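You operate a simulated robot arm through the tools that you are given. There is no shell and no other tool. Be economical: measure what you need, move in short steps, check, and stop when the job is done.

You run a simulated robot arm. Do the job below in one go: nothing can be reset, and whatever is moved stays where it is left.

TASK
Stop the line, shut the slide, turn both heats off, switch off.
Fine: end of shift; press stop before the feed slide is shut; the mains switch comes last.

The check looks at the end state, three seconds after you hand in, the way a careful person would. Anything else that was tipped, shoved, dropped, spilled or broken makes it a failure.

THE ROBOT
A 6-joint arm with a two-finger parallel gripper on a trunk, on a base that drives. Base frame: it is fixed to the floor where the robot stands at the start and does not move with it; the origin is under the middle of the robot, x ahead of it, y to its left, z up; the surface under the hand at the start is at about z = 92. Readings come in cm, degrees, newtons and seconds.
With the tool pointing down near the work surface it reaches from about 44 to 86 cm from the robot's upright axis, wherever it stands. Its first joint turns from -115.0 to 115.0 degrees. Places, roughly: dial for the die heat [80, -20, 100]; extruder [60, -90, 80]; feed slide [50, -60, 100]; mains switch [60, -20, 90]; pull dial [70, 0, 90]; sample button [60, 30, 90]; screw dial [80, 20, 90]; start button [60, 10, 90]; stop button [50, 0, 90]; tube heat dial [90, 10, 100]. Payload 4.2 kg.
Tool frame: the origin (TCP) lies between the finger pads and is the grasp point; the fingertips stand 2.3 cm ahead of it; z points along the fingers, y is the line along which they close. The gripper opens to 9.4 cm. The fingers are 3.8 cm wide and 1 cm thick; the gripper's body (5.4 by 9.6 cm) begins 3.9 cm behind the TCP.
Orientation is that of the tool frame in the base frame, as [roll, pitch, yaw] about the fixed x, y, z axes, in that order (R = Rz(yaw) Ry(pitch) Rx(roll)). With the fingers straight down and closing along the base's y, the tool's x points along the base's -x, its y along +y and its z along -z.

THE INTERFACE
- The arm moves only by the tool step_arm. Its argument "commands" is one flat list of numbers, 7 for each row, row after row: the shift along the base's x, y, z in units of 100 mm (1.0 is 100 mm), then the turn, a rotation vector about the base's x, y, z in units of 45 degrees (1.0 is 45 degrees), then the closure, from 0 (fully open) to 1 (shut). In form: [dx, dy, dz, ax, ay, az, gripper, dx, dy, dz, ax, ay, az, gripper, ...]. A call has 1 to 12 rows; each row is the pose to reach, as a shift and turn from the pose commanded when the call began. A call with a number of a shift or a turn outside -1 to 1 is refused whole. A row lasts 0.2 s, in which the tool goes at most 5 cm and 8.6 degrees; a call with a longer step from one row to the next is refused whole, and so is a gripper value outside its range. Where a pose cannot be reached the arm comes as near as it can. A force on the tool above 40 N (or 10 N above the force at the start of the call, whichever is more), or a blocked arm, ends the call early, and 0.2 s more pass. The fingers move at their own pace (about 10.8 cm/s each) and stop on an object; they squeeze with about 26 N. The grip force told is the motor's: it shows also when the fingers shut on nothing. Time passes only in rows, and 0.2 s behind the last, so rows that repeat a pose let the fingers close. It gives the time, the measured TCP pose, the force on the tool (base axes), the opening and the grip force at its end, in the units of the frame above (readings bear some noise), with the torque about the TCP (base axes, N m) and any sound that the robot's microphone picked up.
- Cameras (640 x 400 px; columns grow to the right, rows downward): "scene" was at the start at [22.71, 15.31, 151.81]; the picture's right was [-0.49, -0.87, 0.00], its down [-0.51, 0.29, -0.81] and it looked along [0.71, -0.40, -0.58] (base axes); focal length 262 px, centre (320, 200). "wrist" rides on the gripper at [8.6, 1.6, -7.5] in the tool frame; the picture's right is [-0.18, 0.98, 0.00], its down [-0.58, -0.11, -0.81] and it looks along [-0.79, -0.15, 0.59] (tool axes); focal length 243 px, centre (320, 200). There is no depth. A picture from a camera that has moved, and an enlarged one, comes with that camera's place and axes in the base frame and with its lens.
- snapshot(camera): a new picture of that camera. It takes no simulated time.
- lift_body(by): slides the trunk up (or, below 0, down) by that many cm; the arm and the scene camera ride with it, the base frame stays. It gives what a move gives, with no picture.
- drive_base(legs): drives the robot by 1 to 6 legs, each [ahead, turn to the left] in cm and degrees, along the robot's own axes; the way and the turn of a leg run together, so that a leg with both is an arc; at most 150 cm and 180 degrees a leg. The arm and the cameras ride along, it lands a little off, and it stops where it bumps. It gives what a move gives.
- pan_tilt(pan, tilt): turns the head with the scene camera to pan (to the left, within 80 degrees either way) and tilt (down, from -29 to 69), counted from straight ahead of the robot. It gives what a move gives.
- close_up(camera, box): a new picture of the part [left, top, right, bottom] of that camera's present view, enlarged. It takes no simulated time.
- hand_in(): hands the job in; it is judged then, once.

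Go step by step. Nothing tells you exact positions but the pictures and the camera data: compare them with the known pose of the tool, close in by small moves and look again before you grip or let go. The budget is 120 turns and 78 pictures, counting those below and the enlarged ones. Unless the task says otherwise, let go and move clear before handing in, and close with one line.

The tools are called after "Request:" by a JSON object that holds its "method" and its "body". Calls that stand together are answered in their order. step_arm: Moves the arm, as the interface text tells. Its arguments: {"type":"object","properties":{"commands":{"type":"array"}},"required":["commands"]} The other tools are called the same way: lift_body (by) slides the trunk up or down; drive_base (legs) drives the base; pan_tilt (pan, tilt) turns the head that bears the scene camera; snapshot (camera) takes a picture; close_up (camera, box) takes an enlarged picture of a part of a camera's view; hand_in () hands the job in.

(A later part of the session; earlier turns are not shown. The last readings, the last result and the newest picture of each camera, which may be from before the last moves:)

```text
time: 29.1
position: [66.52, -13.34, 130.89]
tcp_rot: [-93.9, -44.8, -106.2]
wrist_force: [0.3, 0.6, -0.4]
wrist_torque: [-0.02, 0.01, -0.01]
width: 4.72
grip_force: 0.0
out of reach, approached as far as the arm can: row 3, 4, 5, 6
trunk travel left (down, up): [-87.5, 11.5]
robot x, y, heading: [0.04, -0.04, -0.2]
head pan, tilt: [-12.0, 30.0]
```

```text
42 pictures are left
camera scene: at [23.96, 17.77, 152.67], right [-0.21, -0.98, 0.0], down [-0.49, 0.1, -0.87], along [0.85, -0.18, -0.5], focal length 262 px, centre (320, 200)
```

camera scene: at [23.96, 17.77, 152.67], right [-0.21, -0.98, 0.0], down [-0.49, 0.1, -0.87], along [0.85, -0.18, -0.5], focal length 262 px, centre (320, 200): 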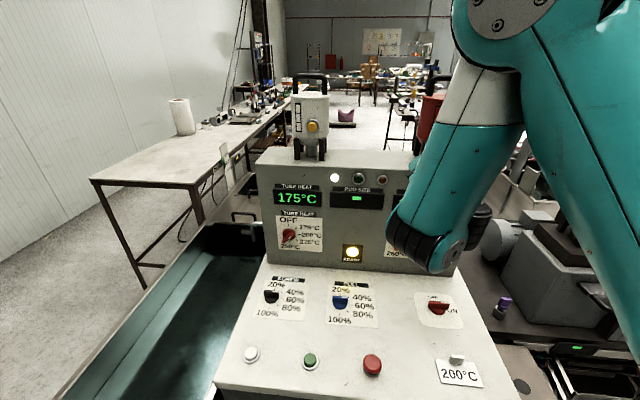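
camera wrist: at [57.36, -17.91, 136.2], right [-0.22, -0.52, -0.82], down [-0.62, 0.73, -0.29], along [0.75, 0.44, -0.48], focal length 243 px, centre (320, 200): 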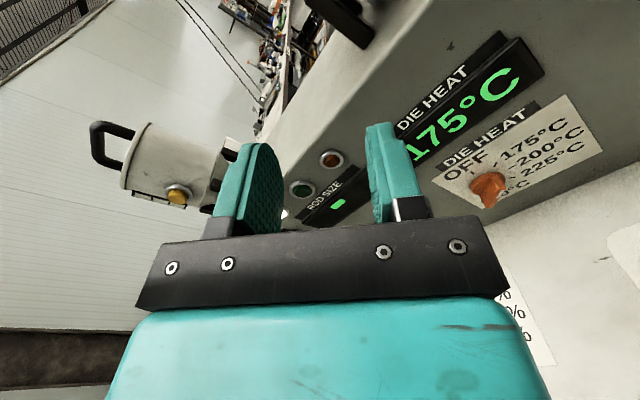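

With the fingers level, the arm folds too tightly this close to the desk, so I need to back the robot off by about 18 cm. First a look to both sides and behind for clearance.

Request:
{"method": "pan_tilt", "body": {"pan": 80, "tilt": 40}}

Request:
{"method": "snapshot", "body": {"camera": "scene"}}

Request:
{"method": "pan_tilt", "body": {"pan": -80, "tilt": 40}}

Request:
{"method": "snapshot", "body": {"camera": "scene"}}

```text
time: 30.7
position: [66.6, -13.49, 130.76]
tcp_rot: [-94.0, -44.8, -106.2]
wrist_force: [-0.2, -0.4, -0.2]
wrist_torque: [0.02, 0.0, 0.02]
width: 4.71
grip_force: 0.0
trunk travel left (down, up): [-87.5, 11.5]
robot x, y, heading: [-0.15, 0.07, -0.0]
head pan, tilt: [80.0, 40.0]
```

```text
41 pictures are left
camera scene: at [16.56, 28.0, 151.15], right [0.98, -0.18, 0.0], down [-0.11, -0.63, -0.77], along [0.13, 0.75, -0.64], focal length 262 px, centre (320, 200)
```

scene: 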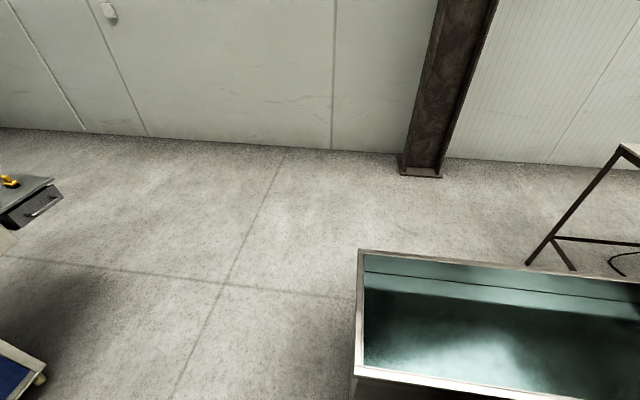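

```text
time: 33.2
position: [66.43, -13.53, 130.86]
tcp_rot: [-94.0, -44.9, -106.2]
wrist_force: [-0.6, 0.0, 0.9]
wrist_torque: [-0.03, 0.01, 0.03]
width: 4.7
grip_force: 0.1
trunk travel left (down, up): [-87.5, 11.5]
robot x, y, heading: [-0.04, -0.26, -0.2]
head pan, tilt: [-80.0, 40.0]
```

```text
40 pictures are left
camera scene: at [16.54, 11.26, 151.15], right [-0.98, -0.17, 0.0], down [-0.11, 0.63, -0.77], along [0.13, -0.75, -0.64], focal length 262 px, centre (320, 200)
```

scene: 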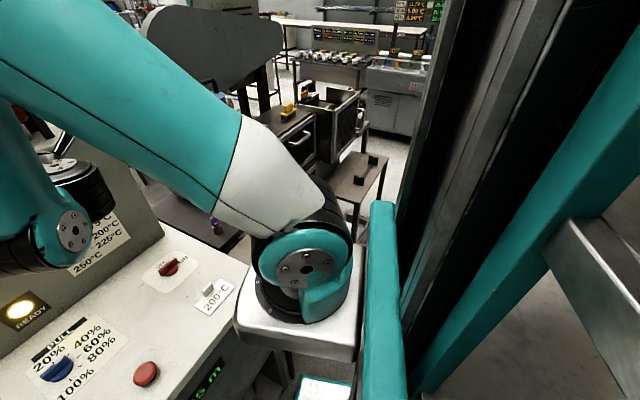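

Floor behind is clear for a short move. Backing up 22 cm.

Request:
{"method": "drive_base", "body": {"legs": [[-22, 0]]}}

Request:
{"method": "pan_tilt", "body": {"pan": -15, "tilt": 33}}

Request:
{"method": "snapshot", "body": {"camera": "scene"}}

```text
time: 34.9
position: [44.82, -13.48, 130.9]
tcp_rot: [-94.0, -44.9, -106.0]
wrist_force: [-0.5, -0.1, -0.5]
wrist_torque: [0.01, 0.0, -0.01]
width: 4.7
grip_force: 0.0
trunk travel left (down, up): [-87.5, 11.5]
robot x, y, heading: [-21.62, 0.05, -0.3]
head pan, tilt: [-80.0, 40.0]
```

```text
time: 36.2
position: [44.7, -13.35, 130.86]
tcp_rot: [-94.1, -44.9, -106.2]
wrist_force: [0.9, 0.3, 0.0]
wrist_torque: [-0.02, -0.04, -0.01]
width: 4.68
grip_force: 0.1
trunk travel left (down, up): [-87.5, 11.5]
robot x, y, heading: [-21.73, -0.2, 0.1]
head pan, tilt: [-15.0, 33.0]
```

```text
39 pictures are left
camera scene: at [1.88, 17.34, 152.22], right [-0.26, -0.97, 0.0], down [-0.53, 0.14, -0.84], along [0.81, -0.22, -0.54], focal length 262 px, centre (320, 200)
```

scene: 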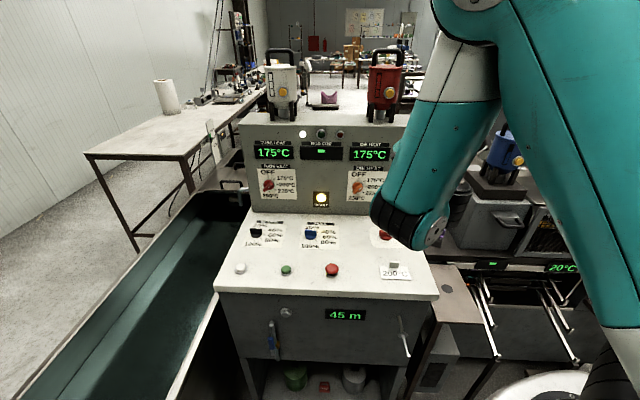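

The arm is clear and the counter is steady at 45 m. I'll move toward the die dial in steps, with the fingers level.

Request:
{"method": "step_arm", "body": {"commands": [0.2, 0, -0.25, -0.01, -0.03, 0, 0.35, 0.4, 0, -0.5, -0.02, -0.06, 0, 0.35, 0.6, 0, -0.75, -0.02, -0.06, 0, 0.35, 0.85, -0.05, -1, -0.02, -0.06, 0, 0.35]}}

Request:
{"method": "step_arm", "body": {"commands": [0.25, 0, -0.25, 0, 0, 0, 0.35, 0.5, 0, -0.5, 0, 0, 0, 0.35, 0.75, 0, -0.75, 0, 0, 0, 0.35, 1, 0, -1, 0, 0, 0, 0.35]}}

Request:
{"method": "snapshot", "body": {"camera": "wrist"}}

Request:
{"method": "snapshot", "body": {"camera": "scene"}}

```text
time: 37.2
position: [54.38, -13.95, 121.53]
tcp_rot: [-90.5, -44.9, -108.5]
wrist_force: [-0.3, 0.3, 0.3]
wrist_torque: [0.02, 0.02, -0.03]
width: 6.11
grip_force: 0.1
out of reach, approached as far as the arm can: row 1, 2, 3, 4
trunk travel left (down, up): [-87.5, 11.5]
robot x, y, heading: [-21.55, 0.24, -0.1]
head pan, tilt: [-15.0, 33.0]
```

```text
time: 38.2
position: [64.28, -13.93, 111.79]
tcp_rot: [-90.0, -45.0, -109.0]
wrist_force: [-0.3, 0.5, 0.6]
wrist_torque: [0.0, 0.03, 0.01]
width: 6.1
grip_force: 0.1
trunk travel left (down, up): [-87.5, 11.5]
robot x, y, heading: [-22.06, 0.05, -0.0]
head pan, tilt: [-15.0, 33.0]
```

```text
38 pictures are left
camera wrist: at [54.89, -18.31, 116.66], right [-0.18, -0.53, -0.83], down [-0.6, 0.72, -0.33], along [0.78, 0.44, -0.45], focal length 243 px, centre (320, 200)
```

wrist: 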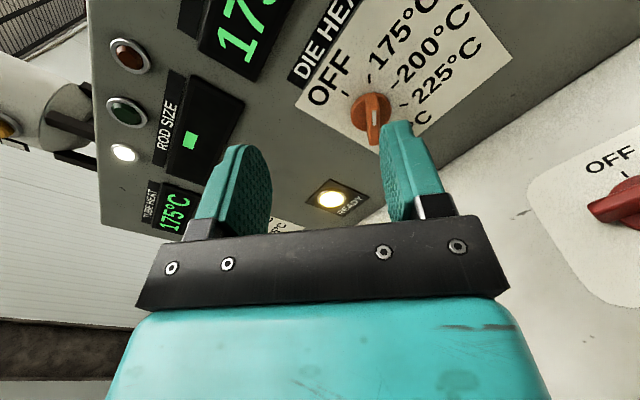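

```text
37 pictures are left
camera scene: at [1.84, 17.36, 152.23], right [-0.26, -0.97, 0.0], down [-0.53, 0.14, -0.84], along [0.81, -0.22, -0.54], focal length 262 px, centre (320, 200)
```

scene: 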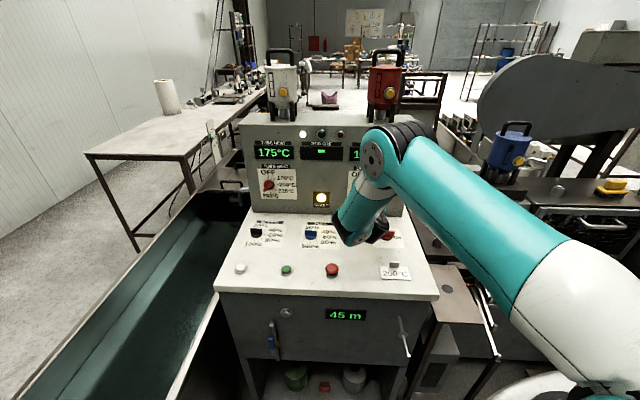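

The wrist view confirms the die knob's face at (74.9, -16.1, 105.2). Moving to 3 cm short of it on its axis.

Request:
{"method": "step_arm", "body": {"commands": [0.2, -0.02, -0.3, 0, 0, 0, 0.35, 0.4, -0.04, -0.6, 0, 0, 0, 0.35, 0.56, -0.04, -0.67, 0, 0, 0, 0.35, 0.56, -0.04, -0.67, 0, 0, 0, 0.35]}}

Request:
{"method": "snapshot", "body": {"camera": "wrist"}}

Request:
{"method": "close_up", "body": {"camera": "scene", "box": [280, 120, 460, 260]}}

```text
time: 39.2
position: [70.07, -14.49, 105.09]
tcp_rot: [-89.9, -44.9, -109.0]
wrist_force: [-0.3, 0.0, 1.0]
wrist_torque: [-0.02, 0.03, 0.0]
width: 6.11
grip_force: 0.1
trunk travel left (down, up): [-87.5, 11.5]
robot x, y, heading: [-22.18, -0.05, 0.1]
head pan, tilt: [-15.0, 33.0]
```

```text
36 pictures are left
camera wrist: at [60.71, -18.84, 110.03], right [-0.18, -0.53, -0.83], down [-0.6, 0.72, -0.33], along [0.78, 0.44, -0.45], focal length 243 px, centre (320, 200)
```

wrist: 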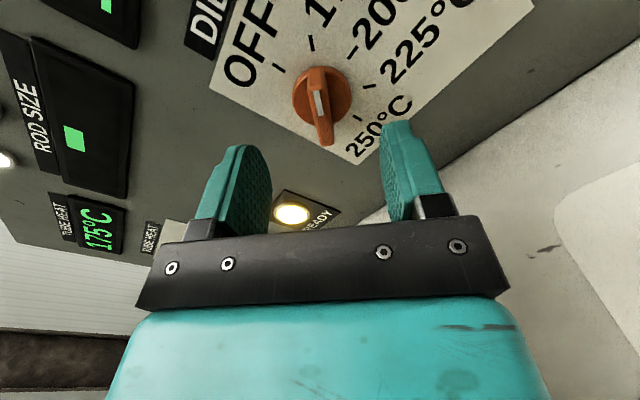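

```text
2.86 times, centred on (370, 190) of scene
camera zoom: at [1.88, 17.35, 152.22], right [-0.26, -0.97, 0.0], down [-0.53, 0.14, -0.84], along [0.81, -0.22, -0.54], focal length 750 px, centre (177, 229)
```

zoom: 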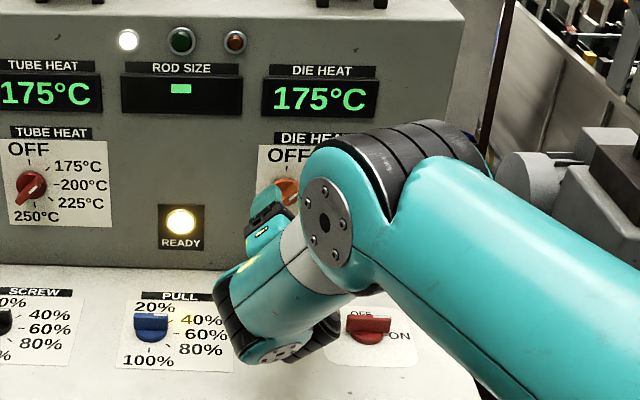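

The knob ridge sits centred between the open fingers and aligned with them. Advancing about 4 cm, then closing.

Request:
{"method": "step_arm", "body": {"commands": [0.13, -0.045, 0, 0, 0, 0, 0.35, 0.26, -0.09, 0.01, 0, 0, 0, 0.35, 0.388, -0.14, 0.02, 0, 0, 0, 0.35, 0.388, -0.14, 0.02, 0, 0, 0, 0.35]}}

Request:
{"method": "snapshot", "body": {"camera": "wrist"}}

```text
time: 40.2
position: [74.03, -15.91, 105.21]
tcp_rot: [-89.9, -45.0, -109.0]
wrist_force: [-0.1, -0.1, -0.2]
wrist_torque: [0.02, -0.03, 0.0]
width: 6.12
grip_force: 0.0
trunk travel left (down, up): [-87.5, 11.5]
robot x, y, heading: [-21.6, -0.07, -0.1]
head pan, tilt: [-15.0, 33.0]
```

```text
34 pictures are left
camera wrist: at [64.66, -20.22, 110.14], right [-0.18, -0.53, -0.83], down [-0.6, 0.72, -0.33], along [0.78, 0.44, -0.45], focal length 243 px, centre (320, 200)
```

wrist: 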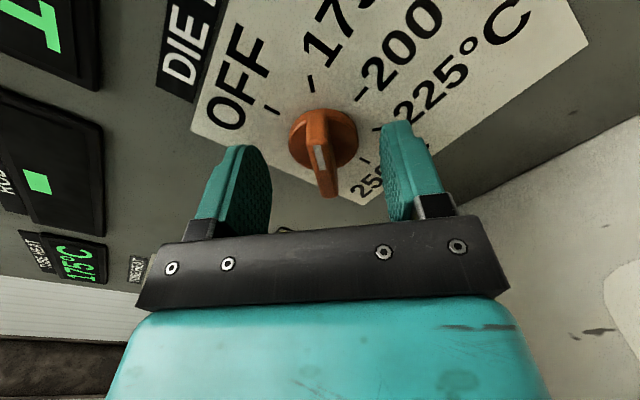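

The ridge is between the fingers. A touch further in, then close.

Request:
{"method": "step_arm", "body": {"commands": [0.03, -0.01, 0, 0, 0, 0, 0.35, 0.057, -0.019, 0, 0, 0, 0, 0.35, 0.057, -0.019, 0, 0, 0, 0, 0.6, 0.057, -0.019, 0, 0, 0, 0, 0.8, 0.057, -0.019, 0, 0, 0, 0, 1, 0.057, -0.019, 0, 0, 0, 0, 1]}}

Request:
{"method": "snapshot", "body": {"camera": "wrist"}}

```text
time: 41.6
position: [74.51, -16.03, 105.01]
tcp_rot: [-90.2, -44.9, -108.9]
wrist_force: [-2.0, -7.3, -6.9]
wrist_torque: [0.07, 0.09, -0.13]
width: 3.76
grip_force: 45.0
trunk travel left (down, up): [-87.5, 11.5]
robot x, y, heading: [-21.91, 0.12, 0.0]
head pan, tilt: [-15.0, 33.0]
```

```text
33 pictures are left
camera wrist: at [65.19, -20.48, 110.0], right [-0.19, -0.53, -0.83], down [-0.6, 0.72, -0.33], along [0.78, 0.44, -0.46], focal length 243 px, centre (320, 200)
```

wrist: 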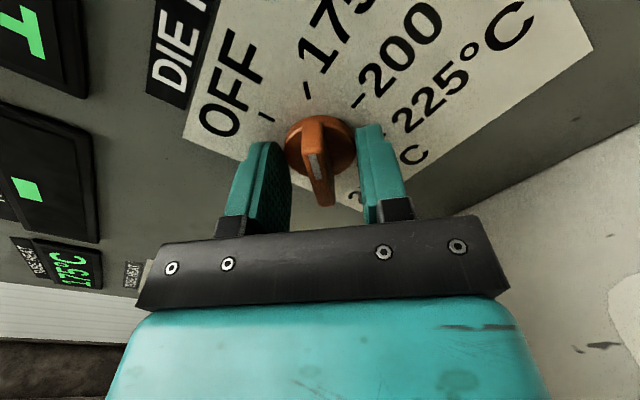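

The fingers have closed on the knob's round base (3.8 cm), not the ridge. I'll open, back out 1 cm and close on the ridge.

Request:
{"method": "step_arm", "body": {"commands": [0, 0, 0, 0, 0, 0, 0.4, 0, 0, 0, 0, 0, 0, 0.4, -0.05, 0.015, -0.005, 0, 0, 0, 0.4, -0.102, 0.025, -0.01, 0, 0, 0, 0.4, -0.102, 0.025, -0.01, 0, 0, 0, 0.6, -0.102, 0.025, -0.01, 0, 0, 0, 0.8, -0.102, 0.025, -0.01, 0, 0, 0, 1, -0.102, 0.025, -0.01, 0, 0, 0, 1, -0.102, 0.025, -0.01, 0, 0, 0, 1]}}

Request:
{"method": "snapshot", "body": {"camera": "wrist"}}

```text
time: 43.6
position: [73.72, -15.87, 104.98]
tcp_rot: [-90.0, -45.0, -109.1]
wrist_force: [-1.3, -1.1, -0.7]
wrist_torque: [-0.18, -0.5, 0.25]
width: 0.96
grip_force: 45.3
trunk travel left (down, up): [-87.5, 11.5]
robot x, y, heading: [-21.77, 0.11, 0.1]
head pan, tilt: [-15.0, 33.0]
```

```text
32 pictures are left
camera wrist: at [64.19, -20.22, 110.02], right [-0.18, -0.53, -0.83], down [-0.6, 0.72, -0.33], along [0.78, 0.44, -0.45], focal length 243 px, centre (320, 200)
```

wrist: 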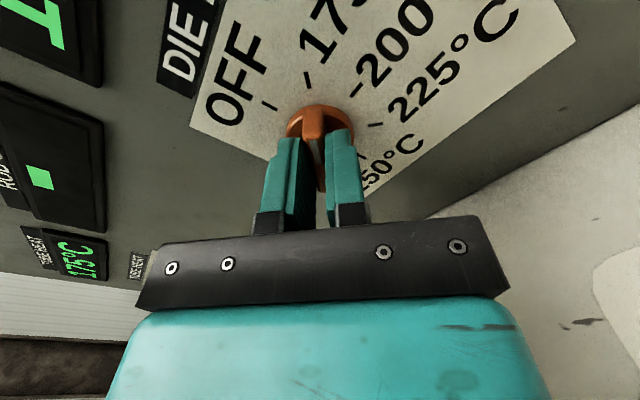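

The fingers hold the ridge (0.96 cm). Turning 45° counter-clockwise to OFF.

Request:
{"method": "step_arm", "body": {"commands": [0, 0, 0, -0.158, 0.0535, 0, 1, 0, 0, 0, -0.316, 0.107, 0, 1, 0, 0, 0, -0.4735, 0.16, 0, 1, 0, 0, 0, -0.631, 0.214, 0, 1, 0, 0, 0, -0.789, 0.2675, 0, 1, 0, 0, 0, -0.947, 0.321, 0, 1, 0, 0, 0, -0.947, 0.321, 0, 1]}}

Request:
{"method": "snapshot", "body": {"camera": "wrist"}}

```text
time: 45.2
position: [73.55, -15.79, 105.12]
tcp_rot: [-2.6, -89.8, 163.7]
wrist_force: [-3.3, -2.7, 0.4]
wrist_torque: [-0.35, -1.02, 0.57]
width: 0.95
grip_force: 45.4
trunk travel left (down, up): [-87.5, 11.5]
robot x, y, heading: [-21.91, -0.07, 0.1]
head pan, tilt: [-15.0, 33.0]
```

```text
31 pictures are left
camera wrist: at [66.02, -14.83, 113.7], right [-0.32, -0.93, -0.18], down [-0.73, 0.36, -0.58], along [0.61, -0.05, -0.79], focal length 243 px, centre (320, 200)
```

wrist: 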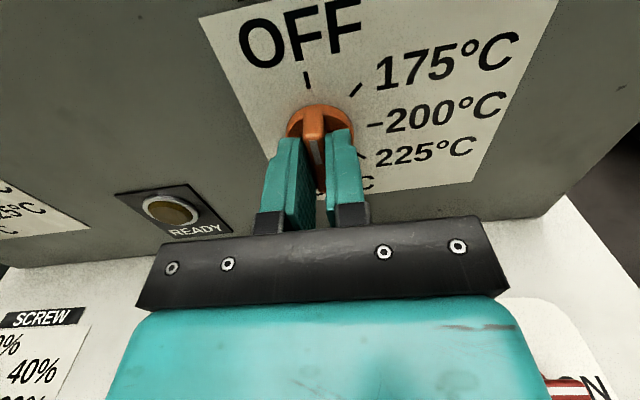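

The die knob points to OFF and the ready lamp has gone out. Releasing and backing straight off.

Request:
{"method": "step_arm", "body": {"commands": [0, 0, 0, 0, 0, 0, 0.4, 0, 0, 0, 0, 0, 0, 0.4, -0.2, 0.068, 0, 0, 0, 0, 0.4, -0.5, 0.17, 0, 0, 0, 0, 0.4, -0.8, 0.27, 0, 0, 0, 0, 0.4, -0.8, 0.27, 0.1, 0, 0, 0, 0.4]}}

Request:
{"method": "snapshot", "body": {"camera": "wrist"}}

```text
time: 46.6
position: [65.72, -12.99, 105.87]
tcp_rot: [-30.8, -89.8, -168.2]
wrist_force: [1.2, -0.5, 0.1]
wrist_torque: [0.03, 0.0, -0.02]
width: 5.63
grip_force: 0.1
trunk travel left (down, up): [-87.5, 11.5]
robot x, y, heading: [-21.91, 0.08, 0.0]
head pan, tilt: [-15.0, 33.0]
```

```text
30 pictures are left
camera wrist: at [58.15, -12.07, 114.46], right [-0.32, -0.93, -0.19], down [-0.73, 0.36, -0.58], along [0.61, -0.05, -0.79], focal length 243 px, centre (320, 200)
```

wrist: 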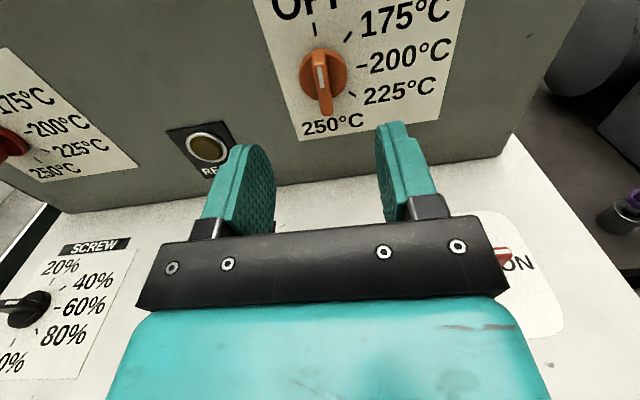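

Die heat is at OFF. Now sliding left along the panel to the tube heat dial, turning the hand back 45° on the way.

Request:
{"method": "step_arm", "body": {"commands": [0.05, 0.17, 0.1, 0.158, -0.0535, 0, 0.35, 0.11, 0.33, 0.2, 0.316, -0.107, 0, 0.35, 0.16, 0.5, 0.3, 0.4735, -0.16, 0, 0.35, 0.22, 0.67, 0.4, 0.631, -0.214, 0, 0.35, 0.27, 0.83, 0.4, 0.789, -0.2675, 0, 0.35, 0.32, 1, 0.4, 0.947, -0.321, 0, 0.35]}}

Request:
{"method": "step_arm", "body": {"commands": [0.08, 0.25, 0, 0, 0, 0, 0.35, 0.16, 0.5, 0, 0, 0, 0, 0.35, 0.24, 0.75, 0, 0, 0, 0, 0.35, 0.32, 1, 0, 0, 0, 0, 0.35]}}

Request:
{"method": "step_arm", "body": {"commands": [0.08, 0.25, 0, 0, 0, 0, 0.35, 0.16, 0.5, 0, 0, 0, 0, 0.35, 0.24, 0.7, 0, 0, 0, 0, 0.35, 0.3, 0.9, 0, 0, 0, 0, 0.35]}}

Request:
{"method": "snapshot", "body": {"camera": "wrist"}}

```text
time: 48.0
position: [68.87, -3.08, 110.12]
tcp_rot: [-90.0, -44.8, -109.0]
wrist_force: [0.0, -0.3, 0.0]
wrist_torque: [0.0, -0.02, 0.0]
width: 6.1
grip_force: 0.1
trunk travel left (down, up): [-87.5, 11.5]
robot x, y, heading: [-21.68, -0.14, -0.1]
head pan, tilt: [-15.0, 33.0]
```

```text
time: 49.0
position: [71.95, 7.07, 110.04]
tcp_rot: [-90.0, -44.9, -108.9]
wrist_force: [1.0, -0.3, 0.3]
wrist_torque: [-0.02, 0.0, 0.02]
width: 6.12
grip_force: 0.1
trunk travel left (down, up): [-87.5, 11.5]
robot x, y, heading: [-21.88, -0.26, 0.0]
head pan, tilt: [-15.0, 33.0]
```

```text
time: 50.0
position: [71.89, 13.06, 111.06]
tcp_rot: [-90.0, -44.9, -109.0]
wrist_force: [0.4, -0.4, 0.0]
wrist_torque: [0.0, 0.0, 0.0]
width: 6.11
grip_force: 0.0
out of reach, approached as far as the arm can: row 2, 3, 4
trunk travel left (down, up): [-87.5, 11.5]
robot x, y, heading: [-21.94, 0.24, -0.2]
head pan, tilt: [-15.0, 33.0]
```

```text
29 pictures are left
camera wrist: at [62.53, 8.63, 116.06], right [-0.18, -0.53, -0.83], down [-0.6, 0.72, -0.33], along [0.78, 0.44, -0.45], focal length 243 px, centre (320, 200)
```

wrist: 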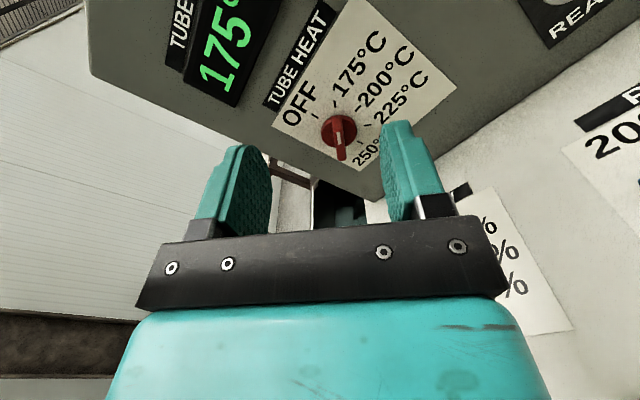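

The tube dial is just out of reach from here. I'll draw the hand back 14 cm, then drive forward 14 cm.

Request:
{"method": "step_arm", "body": {"commands": [-0.25, 0, 0.05, 0, 0, 0, 0.35, -0.5, 0, 0.1, 0, 0, 0, 0.35, -0.75, 0, 0.1, 0, 0, 0, 0.35, -1, 0, 0.1, 0, 0, 0, 0.35]}}

Request:
{"method": "step_arm", "body": {"commands": [-0.2, 0, 0, 0, 0, 0, 0.35, -0.4, 0, 0, 0, 0, 0, 0.35, -0.5, 0, 0, 0, 0, 0, 0.35]}}

```text
time: 51.0
position: [61.8, 13.23, 112.08]
tcp_rot: [-89.9, -44.9, -109.0]
wrist_force: [0.5, -0.3, 0.7]
wrist_torque: [-0.02, 0.01, -0.01]
width: 6.09
grip_force: 0.0
trunk travel left (down, up): [-87.5, 11.5]
robot x, y, heading: [-21.5, 0.02, -0.0]
head pan, tilt: [-15.0, 33.0]
```

```text
time: 51.8
position: [56.81, 13.27, 112.05]
tcp_rot: [-90.0, -44.9, -109.0]
wrist_force: [-0.2, -0.8, -0.5]
wrist_torque: [0.01, 0.01, 0.0]
width: 6.11
grip_force: 0.1
trunk travel left (down, up): [-87.5, 11.5]
robot x, y, heading: [-21.72, -0.19, -0.1]
head pan, tilt: [-15.0, 33.0]
```

Request:
{"method": "drive_base", "body": {"legs": [[15, 0]]}}

Request:
{"method": "snapshot", "body": {"camera": "wrist"}}

Request:
{"method": "snapshot", "body": {"camera": "scene"}}

```text
time: 53.2
position: [71.76, 13.22, 111.94]
tcp_rot: [-90.0, -44.8, -109.0]
wrist_force: [-0.2, -0.3, -0.5]
wrist_torque: [-0.02, -0.01, -0.01]
width: 6.1
grip_force: 0.0
trunk travel left (down, up): [-87.5, 11.5]
robot x, y, heading: [-6.39, -0.03, -0.2]
head pan, tilt: [-15.0, 33.0]
```

```text
28 pictures are left
camera wrist: at [62.43, 8.8, 116.98], right [-0.18, -0.53, -0.83], down [-0.6, 0.72, -0.33], along [0.78, 0.44, -0.45], focal length 243 px, centre (320, 200)
```

wrist: 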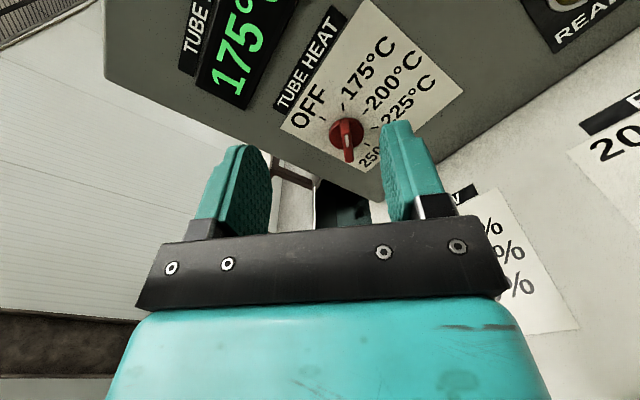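

```text
27 pictures are left
camera scene: at [16.88, 17.34, 152.22], right [-0.26, -0.97, 0.0], down [-0.53, 0.14, -0.84], along [0.81, -0.22, -0.54], focal length 262 px, centre (320, 200)
```

scene: 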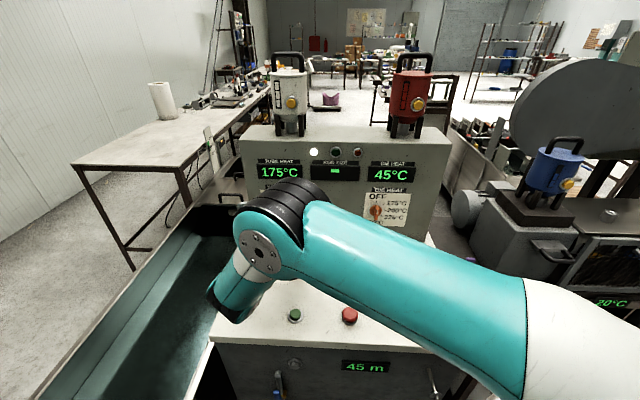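

The tube knob confirms at (85.1, 14.0, 105.2). Moving onto its axis, 3–4 cm short.

Request:
{"method": "step_arm", "body": {"commands": [0.15, 0.1, -0.25, 0, 0, 0, 0.35, 0.35, 0.2, -0.5, 0, 0, 0, 0.35, 0.6, 0.278, -0.68, 0, 0, 0, 0.35, 0.74, 0.278, -0.68, 0, 0, 0, 0.35, 0.74, 0.278, -0.68, 0, 0, 0, 0.35]}}

Request:
{"method": "snapshot", "body": {"camera": "wrist"}}

```text
time: 54.4
position: [79.23, 15.98, 105.06]
tcp_rot: [-90.1, -45.0, -109.0]
wrist_force: [0.3, 0.1, -0.1]
wrist_torque: [-0.01, 0.03, 0.0]
width: 6.11
grip_force: 0.1
trunk travel left (down, up): [-87.5, 11.5]
robot x, y, heading: [-6.81, 0.11, 0.1]
head pan, tilt: [-15.0, 33.0]
```

```text
26 pictures are left
camera wrist: at [69.89, 11.5, 110.15], right [-0.18, -0.53, -0.83], down [-0.6, 0.72, -0.33], along [0.78, 0.44, -0.46], focal length 243 px, centre (320, 200)
```

wrist: 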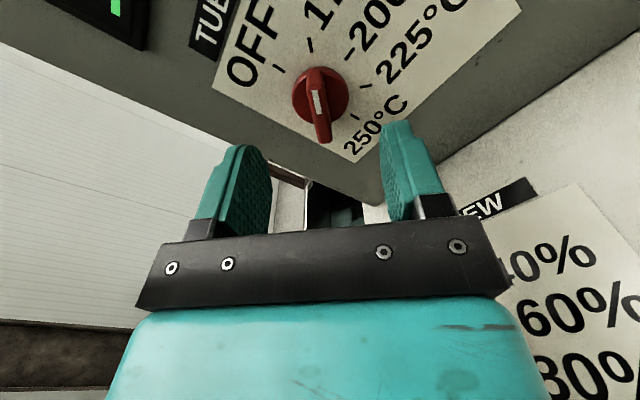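

This view matches the die dial's pre-grasp almost exactly, so I'll repeat the same advance and close on the ridge.

Request:
{"method": "step_arm", "body": {"commands": [0.12, -0.043, 0, 0, 0, 0, 0.35, 0.24, -0.09, -0.005, 0, 0, 0, 0.35, 0.36, -0.133, -0.01, 0, 0, 0, 0.35, 0.36, -0.133, -0.01, 0, 0, 0, 0.5, 0.36, -0.133, -0.01, 0, 0, 0, 0.7, 0.36, -0.133, -0.01, 0, 0, 0, 0.9, 0.36, -0.133, -0.01, 0, 0, 0, 1, 0.36, -0.133, -0.01, 0, 0, 0, 1]}}

Request:
{"method": "snapshot", "body": {"camera": "wrist"}}

```text
time: 56.2
position: [82.89, 14.63, 105.12]
tcp_rot: [-89.9, -44.9, -109.0]
wrist_force: [4.4, 3.6, 4.7]
wrist_torque: [0.02, 0.05, 0.58]
width: 0.98
grip_force: 44.9
trunk travel left (down, up): [-87.5, 11.5]
robot x, y, heading: [-6.77, -0.03, 0.0]
head pan, tilt: [-15.0, 33.0]
```

```text
25 pictures are left
camera wrist: at [73.57, 10.21, 110.14], right [-0.18, -0.53, -0.83], down [-0.6, 0.72, -0.33], along [0.78, 0.44, -0.45], focal length 243 px, centre (320, 200)
```

wrist: 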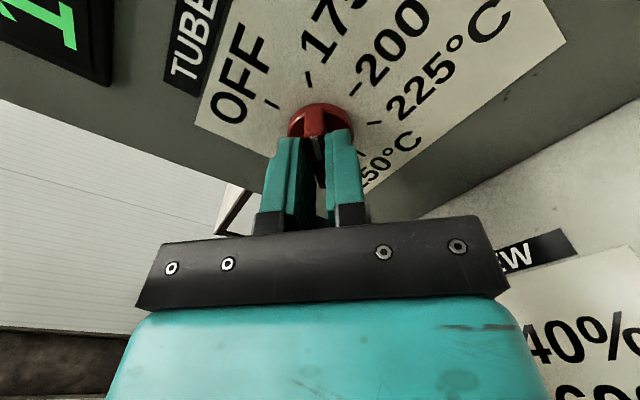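

The ridge is gripped. Turning 45° counter-clockwise.

Request:
{"method": "step_arm", "body": {"commands": [0, 0, 0, -0.158, 0.0535, 0, 1, 0, 0, 0, -0.316, 0.107, 0, 1, 0, 0, 0, -0.4735, 0.16, 0, 1, 0, 0, 0, -0.631, 0.214, 0, 1, 0, 0, 0, -0.789, 0.2675, 0, 1, 0, 0, 0, -0.947, 0.321, 0, 1, 0, 0, 0, -0.947, 0.321, 0, 1]}}

Request:
{"method": "snapshot", "body": {"camera": "wrist"}}

```text
time: 57.3
position: [82.9, 14.78, 105.18]
tcp_rot: [-88.7, -76.3, -110.0]
wrist_force: [10.7, 2.3, -0.8]
wrist_torque: [-0.05, -0.22, 0.36]
width: 0.98
grip_force: 45.1
trunk travel left (down, up): [-87.5, 11.5]
robot x, y, heading: [-7.03, -0.04, 0.1]
head pan, tilt: [-15.0, 33.0]
stopped in row 5: the force on the tool passed its limit at 41 N (the readings are from after the stop); the commanded pose is now the measured one
```

```text
24 pictures are left
camera wrist: at [74.74, 13.77, 113.25], right [-0.29, -0.86, -0.41], down [-0.68, 0.49, -0.54], along [0.67, 0.12, -0.73], focal length 243 px, centre (320, 200)
```

wrist: 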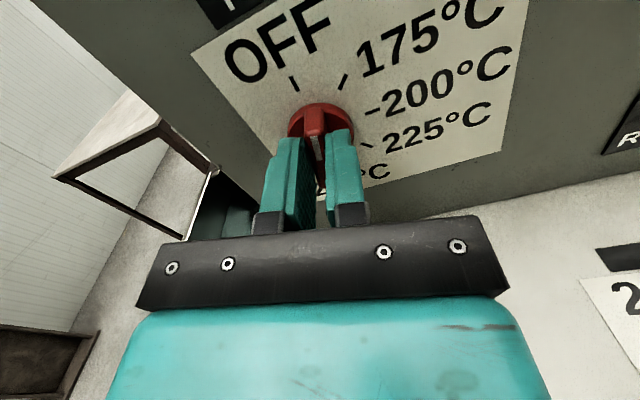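

It turned about 31° before the side force stopped it. I'll relax the grip to shed the off-centre load, re-grip and finish the last 14°.

Request:
{"method": "step_arm", "body": {"commands": [0, 0, 0, 0, 0, 0, 0.75, 0, 0, 0, 0, 0, 0, 0.75, 0, 0, 0, 0, 0, 0, 1, 0, 0, 0, 0, 0, 0, 1, 0, 0, 0, -0.1, 0.034, 0, 1, 0, 0, 0, -0.2, 0.068, 0, 1, 0, 0, 0, -0.25, 0.085, 0, 1, 0, 0, 0, -0.295, 0.1, 0, 1, 0, 0, 0, -0.295, 0.1, 0, 1]}}

Request:
{"method": "snapshot", "body": {"camera": "wrist"}}

```text
time: 59.3
position: [83.04, 14.83, 105.48]
tcp_rot: [27.7, -89.6, 133.7]
wrist_force: [14.3, 7.4, 7.7]
wrist_torque: [-0.15, -1.28, 0.43]
width: 0.97
grip_force: 44.9
trunk travel left (down, up): [-87.5, 11.5]
robot x, y, heading: [-6.84, 0.19, -0.3]
head pan, tilt: [-15.0, 33.0]
```

```text
23 pictures are left
camera wrist: at [75.33, 15.79, 113.94], right [-0.31, -0.93, -0.18], down [-0.73, 0.36, -0.59], along [0.61, -0.05, -0.79], focal length 243 px, centre (320, 200)
```

wrist: 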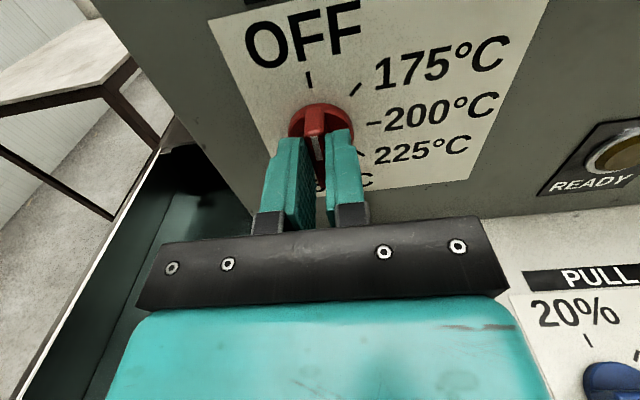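

The tube knob is at OFF. Releasing and backing straight off.

Request:
{"method": "step_arm", "body": {"commands": [0, 0, 0, 0, 0, 0, 0.4, 0, 0, 0, 0, 0, 0, 0.4, -0.2, 0.068, 0, 0, 0, 0, 0.4, -0.5, 0.17, 0, 0, 0, 0, 0.4, -0.8, 0.27, 0, 0, 0, 0, 0.4, -0.8, 0.27, 0.2, 0, 0, 0, 0.4]}}

Request:
{"method": "snapshot", "body": {"camera": "wrist"}}

Request:
{"method": "close_up", "body": {"camera": "scene", "box": [230, 110, 470, 240]}}

```text
time: 60.7
position: [74.84, 17.81, 107.34]
tcp_rot: [42.0, -89.6, 119.3]
wrist_force: [0.3, -0.3, 0.1]
wrist_torque: [0.01, -0.01, 0.01]
width: 5.64
grip_force: 0.1
trunk travel left (down, up): [-87.5, 11.5]
robot x, y, heading: [-6.95, -0.12, -0.0]
head pan, tilt: [-15.0, 33.0]
```

```text
22 pictures are left
camera wrist: at [67.29, 18.71, 115.86], right [-0.31, -0.93, -0.18], down [-0.73, 0.36, -0.59], along [0.61, -0.06, -0.79], focal length 243 px, centre (320, 200)
```

wrist: 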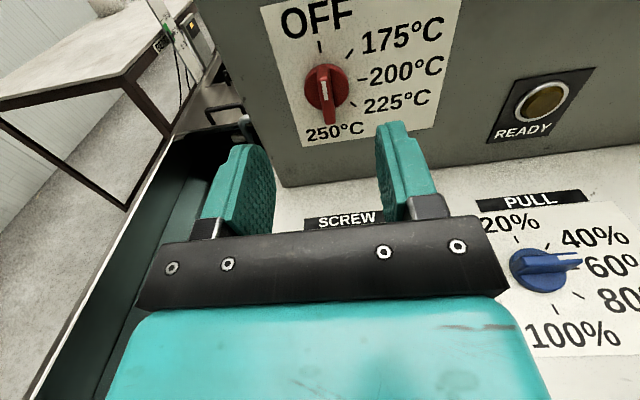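

```text
2.67 times, centred on (350, 175) of scene
camera zoom: at [16.93, 17.36, 152.21], right [-0.26, -0.97, 0.0], down [-0.53, 0.14, -0.84], along [0.81, -0.22, -0.54], focal length 700 px, centre (240, 267)
```

zoom: 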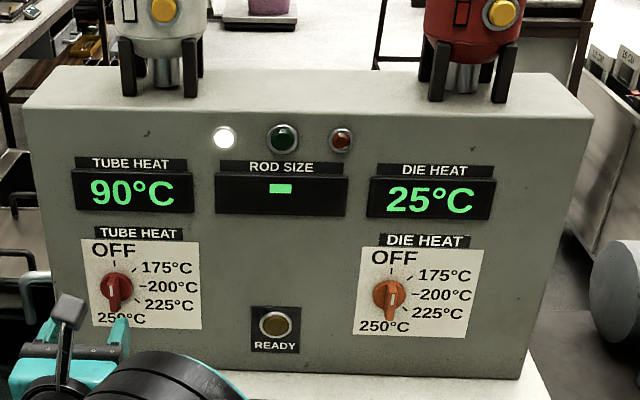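

Both heats are OFF and cooling. Last is the mains switch: I'll retreat, point the fingers down again and turn the hand so it closes across the switch's ridge.

Request:
{"method": "step_arm", "body": {"commands": [-0.17, -0.08, 0.13, 0.0535, 0.158, 0, 0.4, -0.33, -0.16, 0.27, 0.107, 0.316, 0, 0.4, -0.5, -0.25, 0.4, 0.16, 0.4735, 0, 0.4, -0.67, -0.33, 0.53, 0.214, 0.631, 0, 0.4, -0.83, -0.41, 0.67, 0.2675, 0.789, 0, 0.4, -1, -0.5, 0.8, 0.321, 0.947, 0, 0.4]}}

Request:
{"method": "step_arm", "body": {"commands": [-0.02, -0.16, 0.04, 0.0535, 0.158, 0, 0.4, -0.05, -0.33, 0.08, 0.107, 0.316, 0, 0.4, -0.08, -0.5, 0.12, 0.16, 0.4735, 0, 0.4, -0.1, -0.67, 0.16, 0.214, 0.631, 0, 0.4, -0.13, -0.83, 0.2, 0.2675, 0.789, 0, 0.4, -0.15, -1, 0.2, 0.321, 0.947, 0, 0.4]}}

Request:
{"method": "step_arm", "body": {"commands": [0, -0.16, 0, 0, 0, -0.17, 0.4, 0, -0.33, 0, 0, 0, -0.34, 0.4, 0, -0.5, 0, 0, 0, -0.51, 0.4, 0, -0.67, 0, 0, 0, -0.68, 0.4, 0, -0.83, 0, 0, 0, -0.85, 0.4, 0, -1, 0, 0, 0, -1, 0.4]}}

Request:
{"method": "step_arm", "body": {"commands": [0, -0.16, 0, 0, 0, -0.17, 0.4, 0, -0.33, 0, 0, 0, -0.34, 0.4, 0, -0.5, 0, 0, 0, -0.51, 0.4, 0, -0.67, 0, 0, 0, -0.68, 0.4, 0, -0.83, 0, 0, 0, -0.85, 0.4, 0, -1, 0, 0, 0, -1, 0.4]}}

Request:
{"method": "snapshot", "body": {"camera": "wrist"}}

Request:
{"method": "snapshot", "body": {"camera": "scene"}}

```text
time: 62.1
position: [64.87, 12.32, 115.25]
tcp_rot: [179.7, -45.3, -18.2]
wrist_force: [0.6, 0.0, 0.0]
wrist_torque: [-0.01, 0.0, -0.04]
width: 5.64
grip_force: 0.1
trunk travel left (down, up): [-87.5, 11.5]
robot x, y, heading: [-7.22, -0.08, 0.1]
head pan, tilt: [-15.0, 33.0]
```

```text
time: 63.5
position: [63.25, 2.33, 117.48]
tcp_rot: [-180.0, -0.3, -18.3]
wrist_force: [-0.6, 0.2, 0.1]
wrist_torque: [-0.03, -0.03, 0.01]
width: 5.66
grip_force: 0.1
trunk travel left (down, up): [-87.5, 11.5]
robot x, y, heading: [-6.88, -0.52, -0.1]
head pan, tilt: [-15.0, 33.0]
```

```text
time: 64.9
position: [63.45, -7.63, 117.38]
tcp_rot: [179.9, -0.4, -63.6]
wrist_force: [-0.5, -0.1, -0.1]
wrist_torque: [-0.02, 0.02, -0.05]
width: 5.64
grip_force: 0.0
trunk travel left (down, up): [-87.5, 11.5]
robot x, y, heading: [-6.84, 0.41, -0.1]
head pan, tilt: [-15.0, 33.0]
```

```text
time: 66.3
position: [63.27, -17.44, 117.39]
tcp_rot: [180.0, -0.5, -108.6]
wrist_force: [-0.4, 0.0, -0.2]
wrist_torque: [0.05, 0.01, -0.01]
width: 5.64
grip_force: 0.1
trunk travel left (down, up): [-87.5, 11.5]
robot x, y, heading: [-6.98, -0.04, -0.1]
head pan, tilt: [-15.0, 33.0]
```

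```text
20 pictures are left
camera wrist: at [59.09, -25.14, 124.9], right [-0.87, 0.49, 0.0], down [0.29, 0.52, 0.8], along [0.39, 0.7, -0.6], focal length 243 px, centre (320, 200)
```

wrist: 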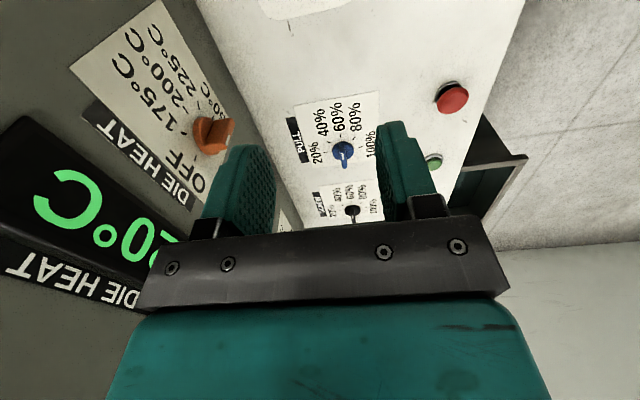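

```text
19 pictures are left
camera scene: at [16.9, 17.36, 152.22], right [-0.26, -0.97, 0.0], down [-0.53, 0.14, -0.84], along [0.81, -0.22, -0.54], focal length 262 px, centre (320, 200)
```

scene: 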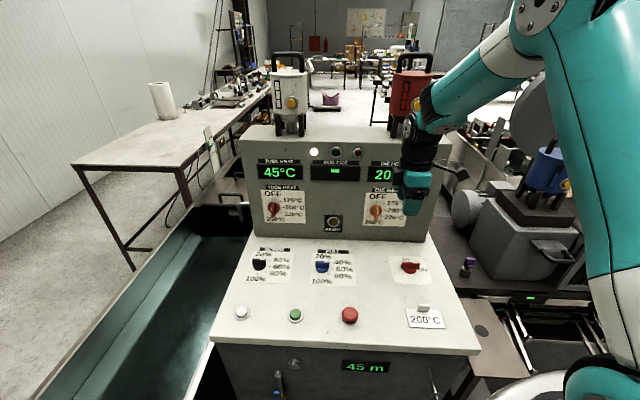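

The switch is clear in the scene view; I'll enlarge it to fix its position and pointer.

Request:
{"method": "close_up", "body": {"camera": "scene", "box": [370, 240, 450, 290]}}

```text
8.00 times, centred on (410, 265) of scene
camera zoom: at [16.9, 17.36, 152.22], right [-0.26, -0.97, 0.0], down [-0.53, 0.14, -0.84], along [0.81, -0.22, -0.54], focal length 2100 px, centre (-400, -320)
```

zoom: 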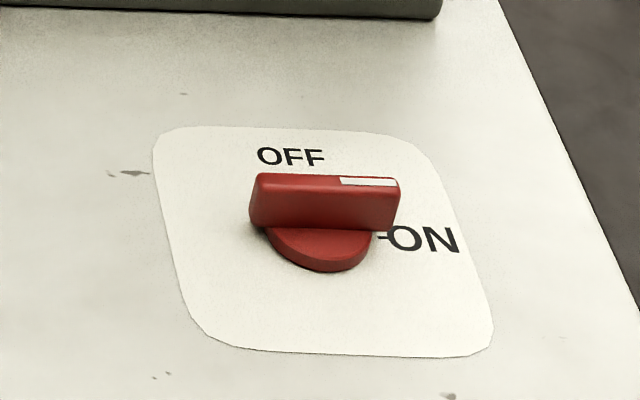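

The switch points to ON; OFF is a 90° counter-clockwise turn. Its ridge top is at about (62.6, -22.8, 95.2). Moving above it.

Request:
{"method": "step_arm", "body": {"commands": [-0.02, -0.25, -0.25, 0, 0, 0, 0.35, -0.04, -0.45, -0.5, 0, 0, 0, 0.35, -0.07, -0.54, -0.75, 0, 0, 0, 0.35, -0.07, -0.54, -1, 0, 0, 0, 0.35, -0.07, -0.54, -1, 0, 0, 0, 0.35]}}

Request:
{"method": "snapshot", "body": {"camera": "wrist"}}

Request:
{"method": "close_up", "body": {"camera": "scene", "box": [350, 190, 470, 300]}}

```text
time: 67.5
position: [62.59, -23.17, 107.29]
tcp_rot: [-180.0, -0.4, -108.5]
wrist_force: [-0.4, 0.5, 0.5]
wrist_torque: [0.01, -0.02, 0.03]
width: 6.1
grip_force: 0.0
trunk travel left (down, up): [-87.5, 11.5]
robot x, y, heading: [-6.97, 0.26, -0.2]
head pan, tilt: [-15.0, 33.0]
```

```text
17 pictures are left
camera wrist: at [58.37, -30.79, 114.74], right [-0.87, 0.49, 0.0], down [0.29, 0.52, 0.8], along [0.39, 0.7, -0.6], focal length 243 px, centre (320, 200)
```

wrist: 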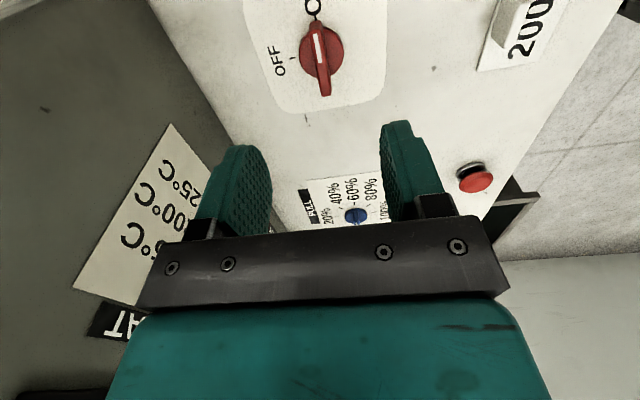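

```text
3.64 times, centred on (410, 245) of scene
camera zoom: at [16.9, 17.34, 152.22], right [-0.26, -0.97, 0.0], down [-0.53, 0.14, -0.84], along [0.81, -0.22, -0.54], focal length 954 px, centre (-7, 36)
```

zoom: 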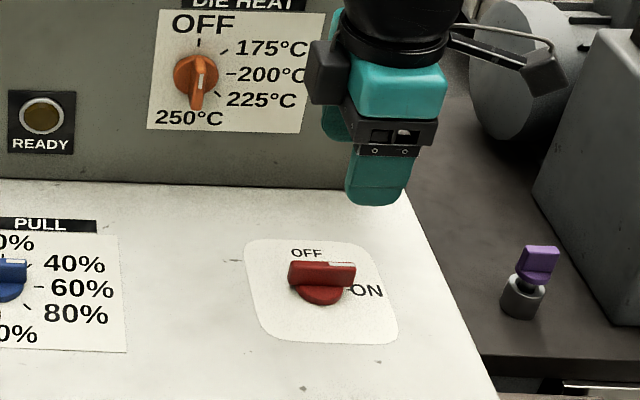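

The ridge top triangulates at (62.7, -23.4, 94.4), directly under the fingers. Going down in two stages, then looking before closing.

Request:
{"method": "step_arm", "body": {"commands": [0.01, -0.02, -0.3, 0, 0, 0, 0.35, 0.01, -0.02, -0.6, 0, 0, 0, 0.35, 0.01, -0.02, -0.85, 0, 0, 0, 0.35, 0.01, -0.02, -0.95, 0, 0, 0, 0.35, 0.01, -0.02, -0.95, 0, 0, 0, 0.35]}}

Request:
{"method": "snapshot", "body": {"camera": "wrist"}}

```text
time: 68.7
position: [62.7, -23.28, 97.83]
tcp_rot: [-180.0, -0.4, -108.4]
wrist_force: [0.2, -0.5, 0.5]
wrist_torque: [0.03, 0.01, 0.02]
width: 6.13
grip_force: 0.2
trunk travel left (down, up): [-87.5, 11.5]
robot x, y, heading: [-6.88, 0.17, 0.0]
head pan, tilt: [-15.0, 33.0]
```

```text
15 pictures are left
camera wrist: at [58.52, -30.95, 105.42], right [-0.87, 0.49, 0.0], down [0.29, 0.52, 0.8], along [0.39, 0.7, -0.6], focal length 243 px, centre (320, 200)
```

wrist: 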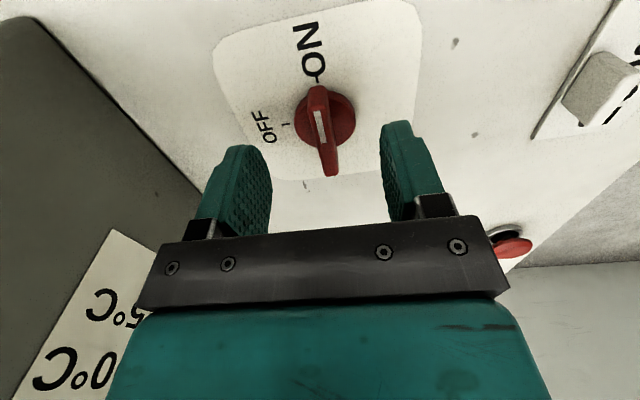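

By comparison with the heat knobs, about 1.2 cm more puts the fingertips alongside the ridge. Lowering and closing.

Request:
{"method": "step_arm", "body": {"commands": [0, 0, -0.06, 0, 0, 0, 0.35, 0, 0, -0.12, 0, 0, 0, 0.35, 0, 0, -0.12, 0, 0, 0, 0.5, 0, 0, -0.12, 0, 0, 0, 0.7, 0, 0, -0.12, 0, 0, 0, 0.9, 0, 0, -0.12, 0, 0, 0, 1, 0, 0, -0.12, 0, 0, 0, 1]}}

Request:
{"method": "snapshot", "body": {"camera": "wrist"}}

```text
time: 70.3
position: [62.66, -23.21, 96.63]
tcp_rot: [179.7, -0.4, -108.4]
wrist_force: [-12.5, 5.1, 1.3]
wrist_torque: [0.0, 0.11, 0.48]
width: 1.0
grip_force: 44.9
trunk travel left (down, up): [-87.5, 11.5]
robot x, y, heading: [-6.88, 0.17, 0.2]
head pan, tilt: [-15.0, 33.0]
```

```text
14 pictures are left
camera wrist: at [58.4, -30.82, 104.13], right [-0.87, 0.48, 0.0], down [0.29, 0.52, 0.8], along [0.39, 0.7, -0.6], focal length 243 px, centre (320, 200)
```

wrist: 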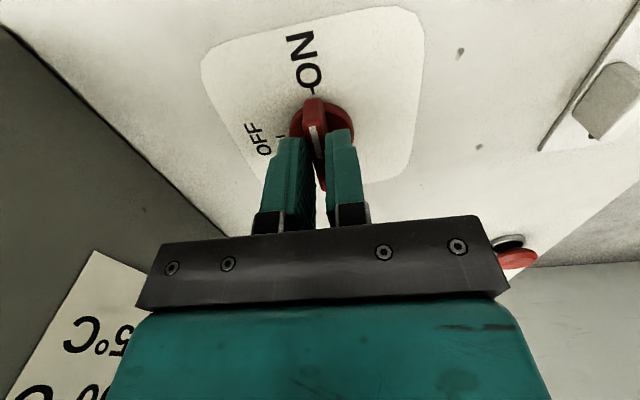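

Ridge gripped. Turning counter-clockwise 45°, with a 2 mm shift to relieve the side load.

Request:
{"method": "step_arm", "body": {"commands": [-0.02, 0.007, 0, 0, 0, 0, 1, -0.02, 0.007, 0, 0, 0, 0.17, 1, -0.02, 0.007, 0, 0, 0, 0.34, 1, -0.02, 0.007, 0, 0, 0, 0.51, 1, -0.02, 0.007, 0, 0, 0, 0.68, 1, -0.02, 0.007, 0, 0, 0, 0.85, 1, -0.02, 0.007, 0, 0, 0, 1, 1]}}

```text
time: 71.9
position: [62.94, -23.28, 96.68]
tcp_rot: [-179.7, -0.6, -63.2]
wrist_force: [27.4, -4.6, -5.7]
wrist_torque: [0.74, -0.14, -0.11]
width: 0.99
grip_force: 44.9
trunk travel left (down, up): [-87.5, 11.5]
robot x, y, heading: [-6.47, 0.23, 0.1]
head pan, tilt: [-15.0, 33.0]
```

It's halfway, with the hand now pulled toward +x. I'll follow that by 3 mm and turn the remaining 45°.

Request:
{"method": "step_arm", "body": {"commands": [0.02, 0, 0, 0, 0, 0, 1, 0.03, -0.005, 0, 0, 0, 0.16, 1, 0.03, -0.005, 0, 0, 0, 0.32, 1, 0.03, -0.005, 0, 0, 0, 0.49, 1, 0.03, -0.005, 0, 0, 0, 0.66, 1, 0.03, -0.005, 0, 0, 0, 0.83, 1, 0.03, -0.005, 0, 0, 0, 1, 1, 0.03, -0.005, 0, 0, 0, 1, 1]}}

Request:
{"method": "snapshot", "body": {"camera": "wrist"}}

```text
time: 73.5
position: [63.23, -22.81, 96.51]
tcp_rot: [178.8, -0.7, -22.6]
wrist_force: [4.6, -5.6, -11.9]
wrist_torque: [-0.1, -0.43, 0.1]
width: 0.97
grip_force: 44.8
out of reach, approached as far as the arm can: row 7
trunk travel left (down, up): [-87.5, 11.5]
robot x, y, heading: [-6.51, 0.28, -0.1]
head pan, tilt: [-15.0, 33.0]
stopped in row 7: the force on the tool passed its limit at 64 N (the readings are from after the stop); the commanded pose is now the measured one
```

```text
13 pictures are left
camera wrist: at [70.47, -27.47, 104.23], right [-0.55, -0.84, 0.02], down [-0.5, 0.34, 0.8], along [-0.67, 0.43, -0.6], focal length 243 px, centre (320, 200)
```

wrist: 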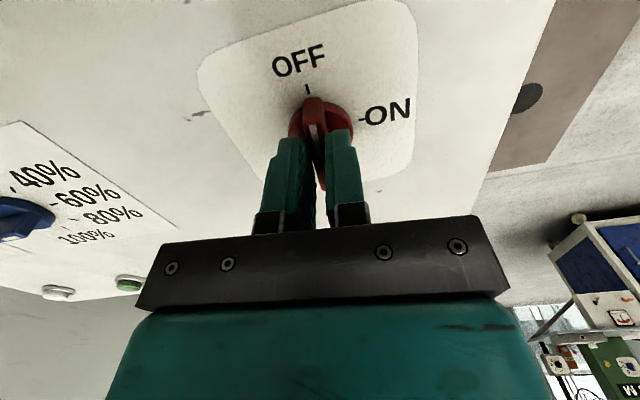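

The pointer is at or within a few degrees of OFF. I'll check the scene for the panel state and anything the arm might be touching.

Request:
{"method": "snapshot", "body": {"camera": "scene"}}

Request:
{"method": "close_up", "body": {"camera": "wrist", "box": [240, 30, 400, 130]}}

```text
12 pictures are left
camera scene: at [17.01, 17.19, 152.21], right [-0.26, -0.97, 0.0], down [-0.53, 0.14, -0.84], along [0.81, -0.22, -0.55], focal length 262 px, centre (320, 200)
```

scene: 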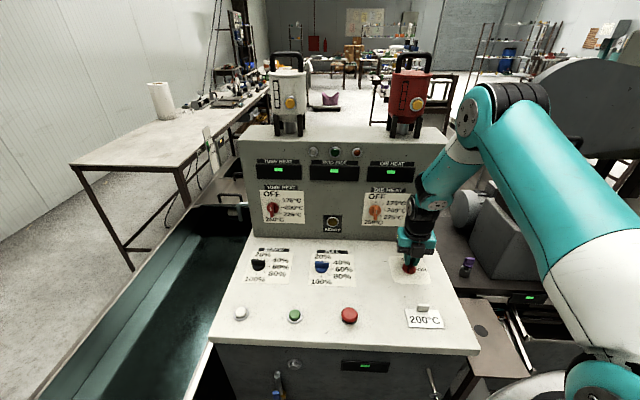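

```text
4.00 times, centred on (320, 80) of wrist
camera zoom: at [70.47, -27.47, 104.23], right [-0.55, -0.84, 0.02], down [-0.5, 0.34, 0.8], along [-0.67, 0.43, -0.6], focal length 970 px, centre (320, 680)
```

zoom: 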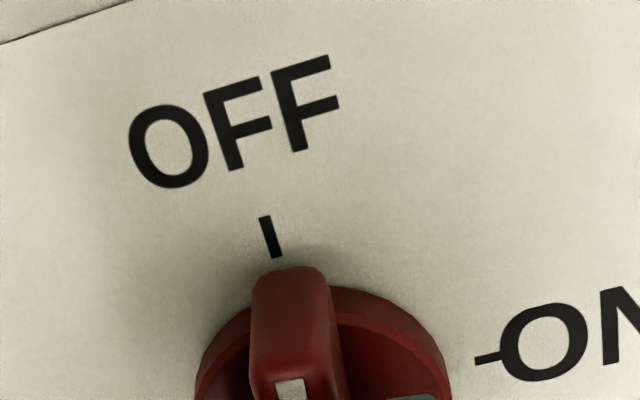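

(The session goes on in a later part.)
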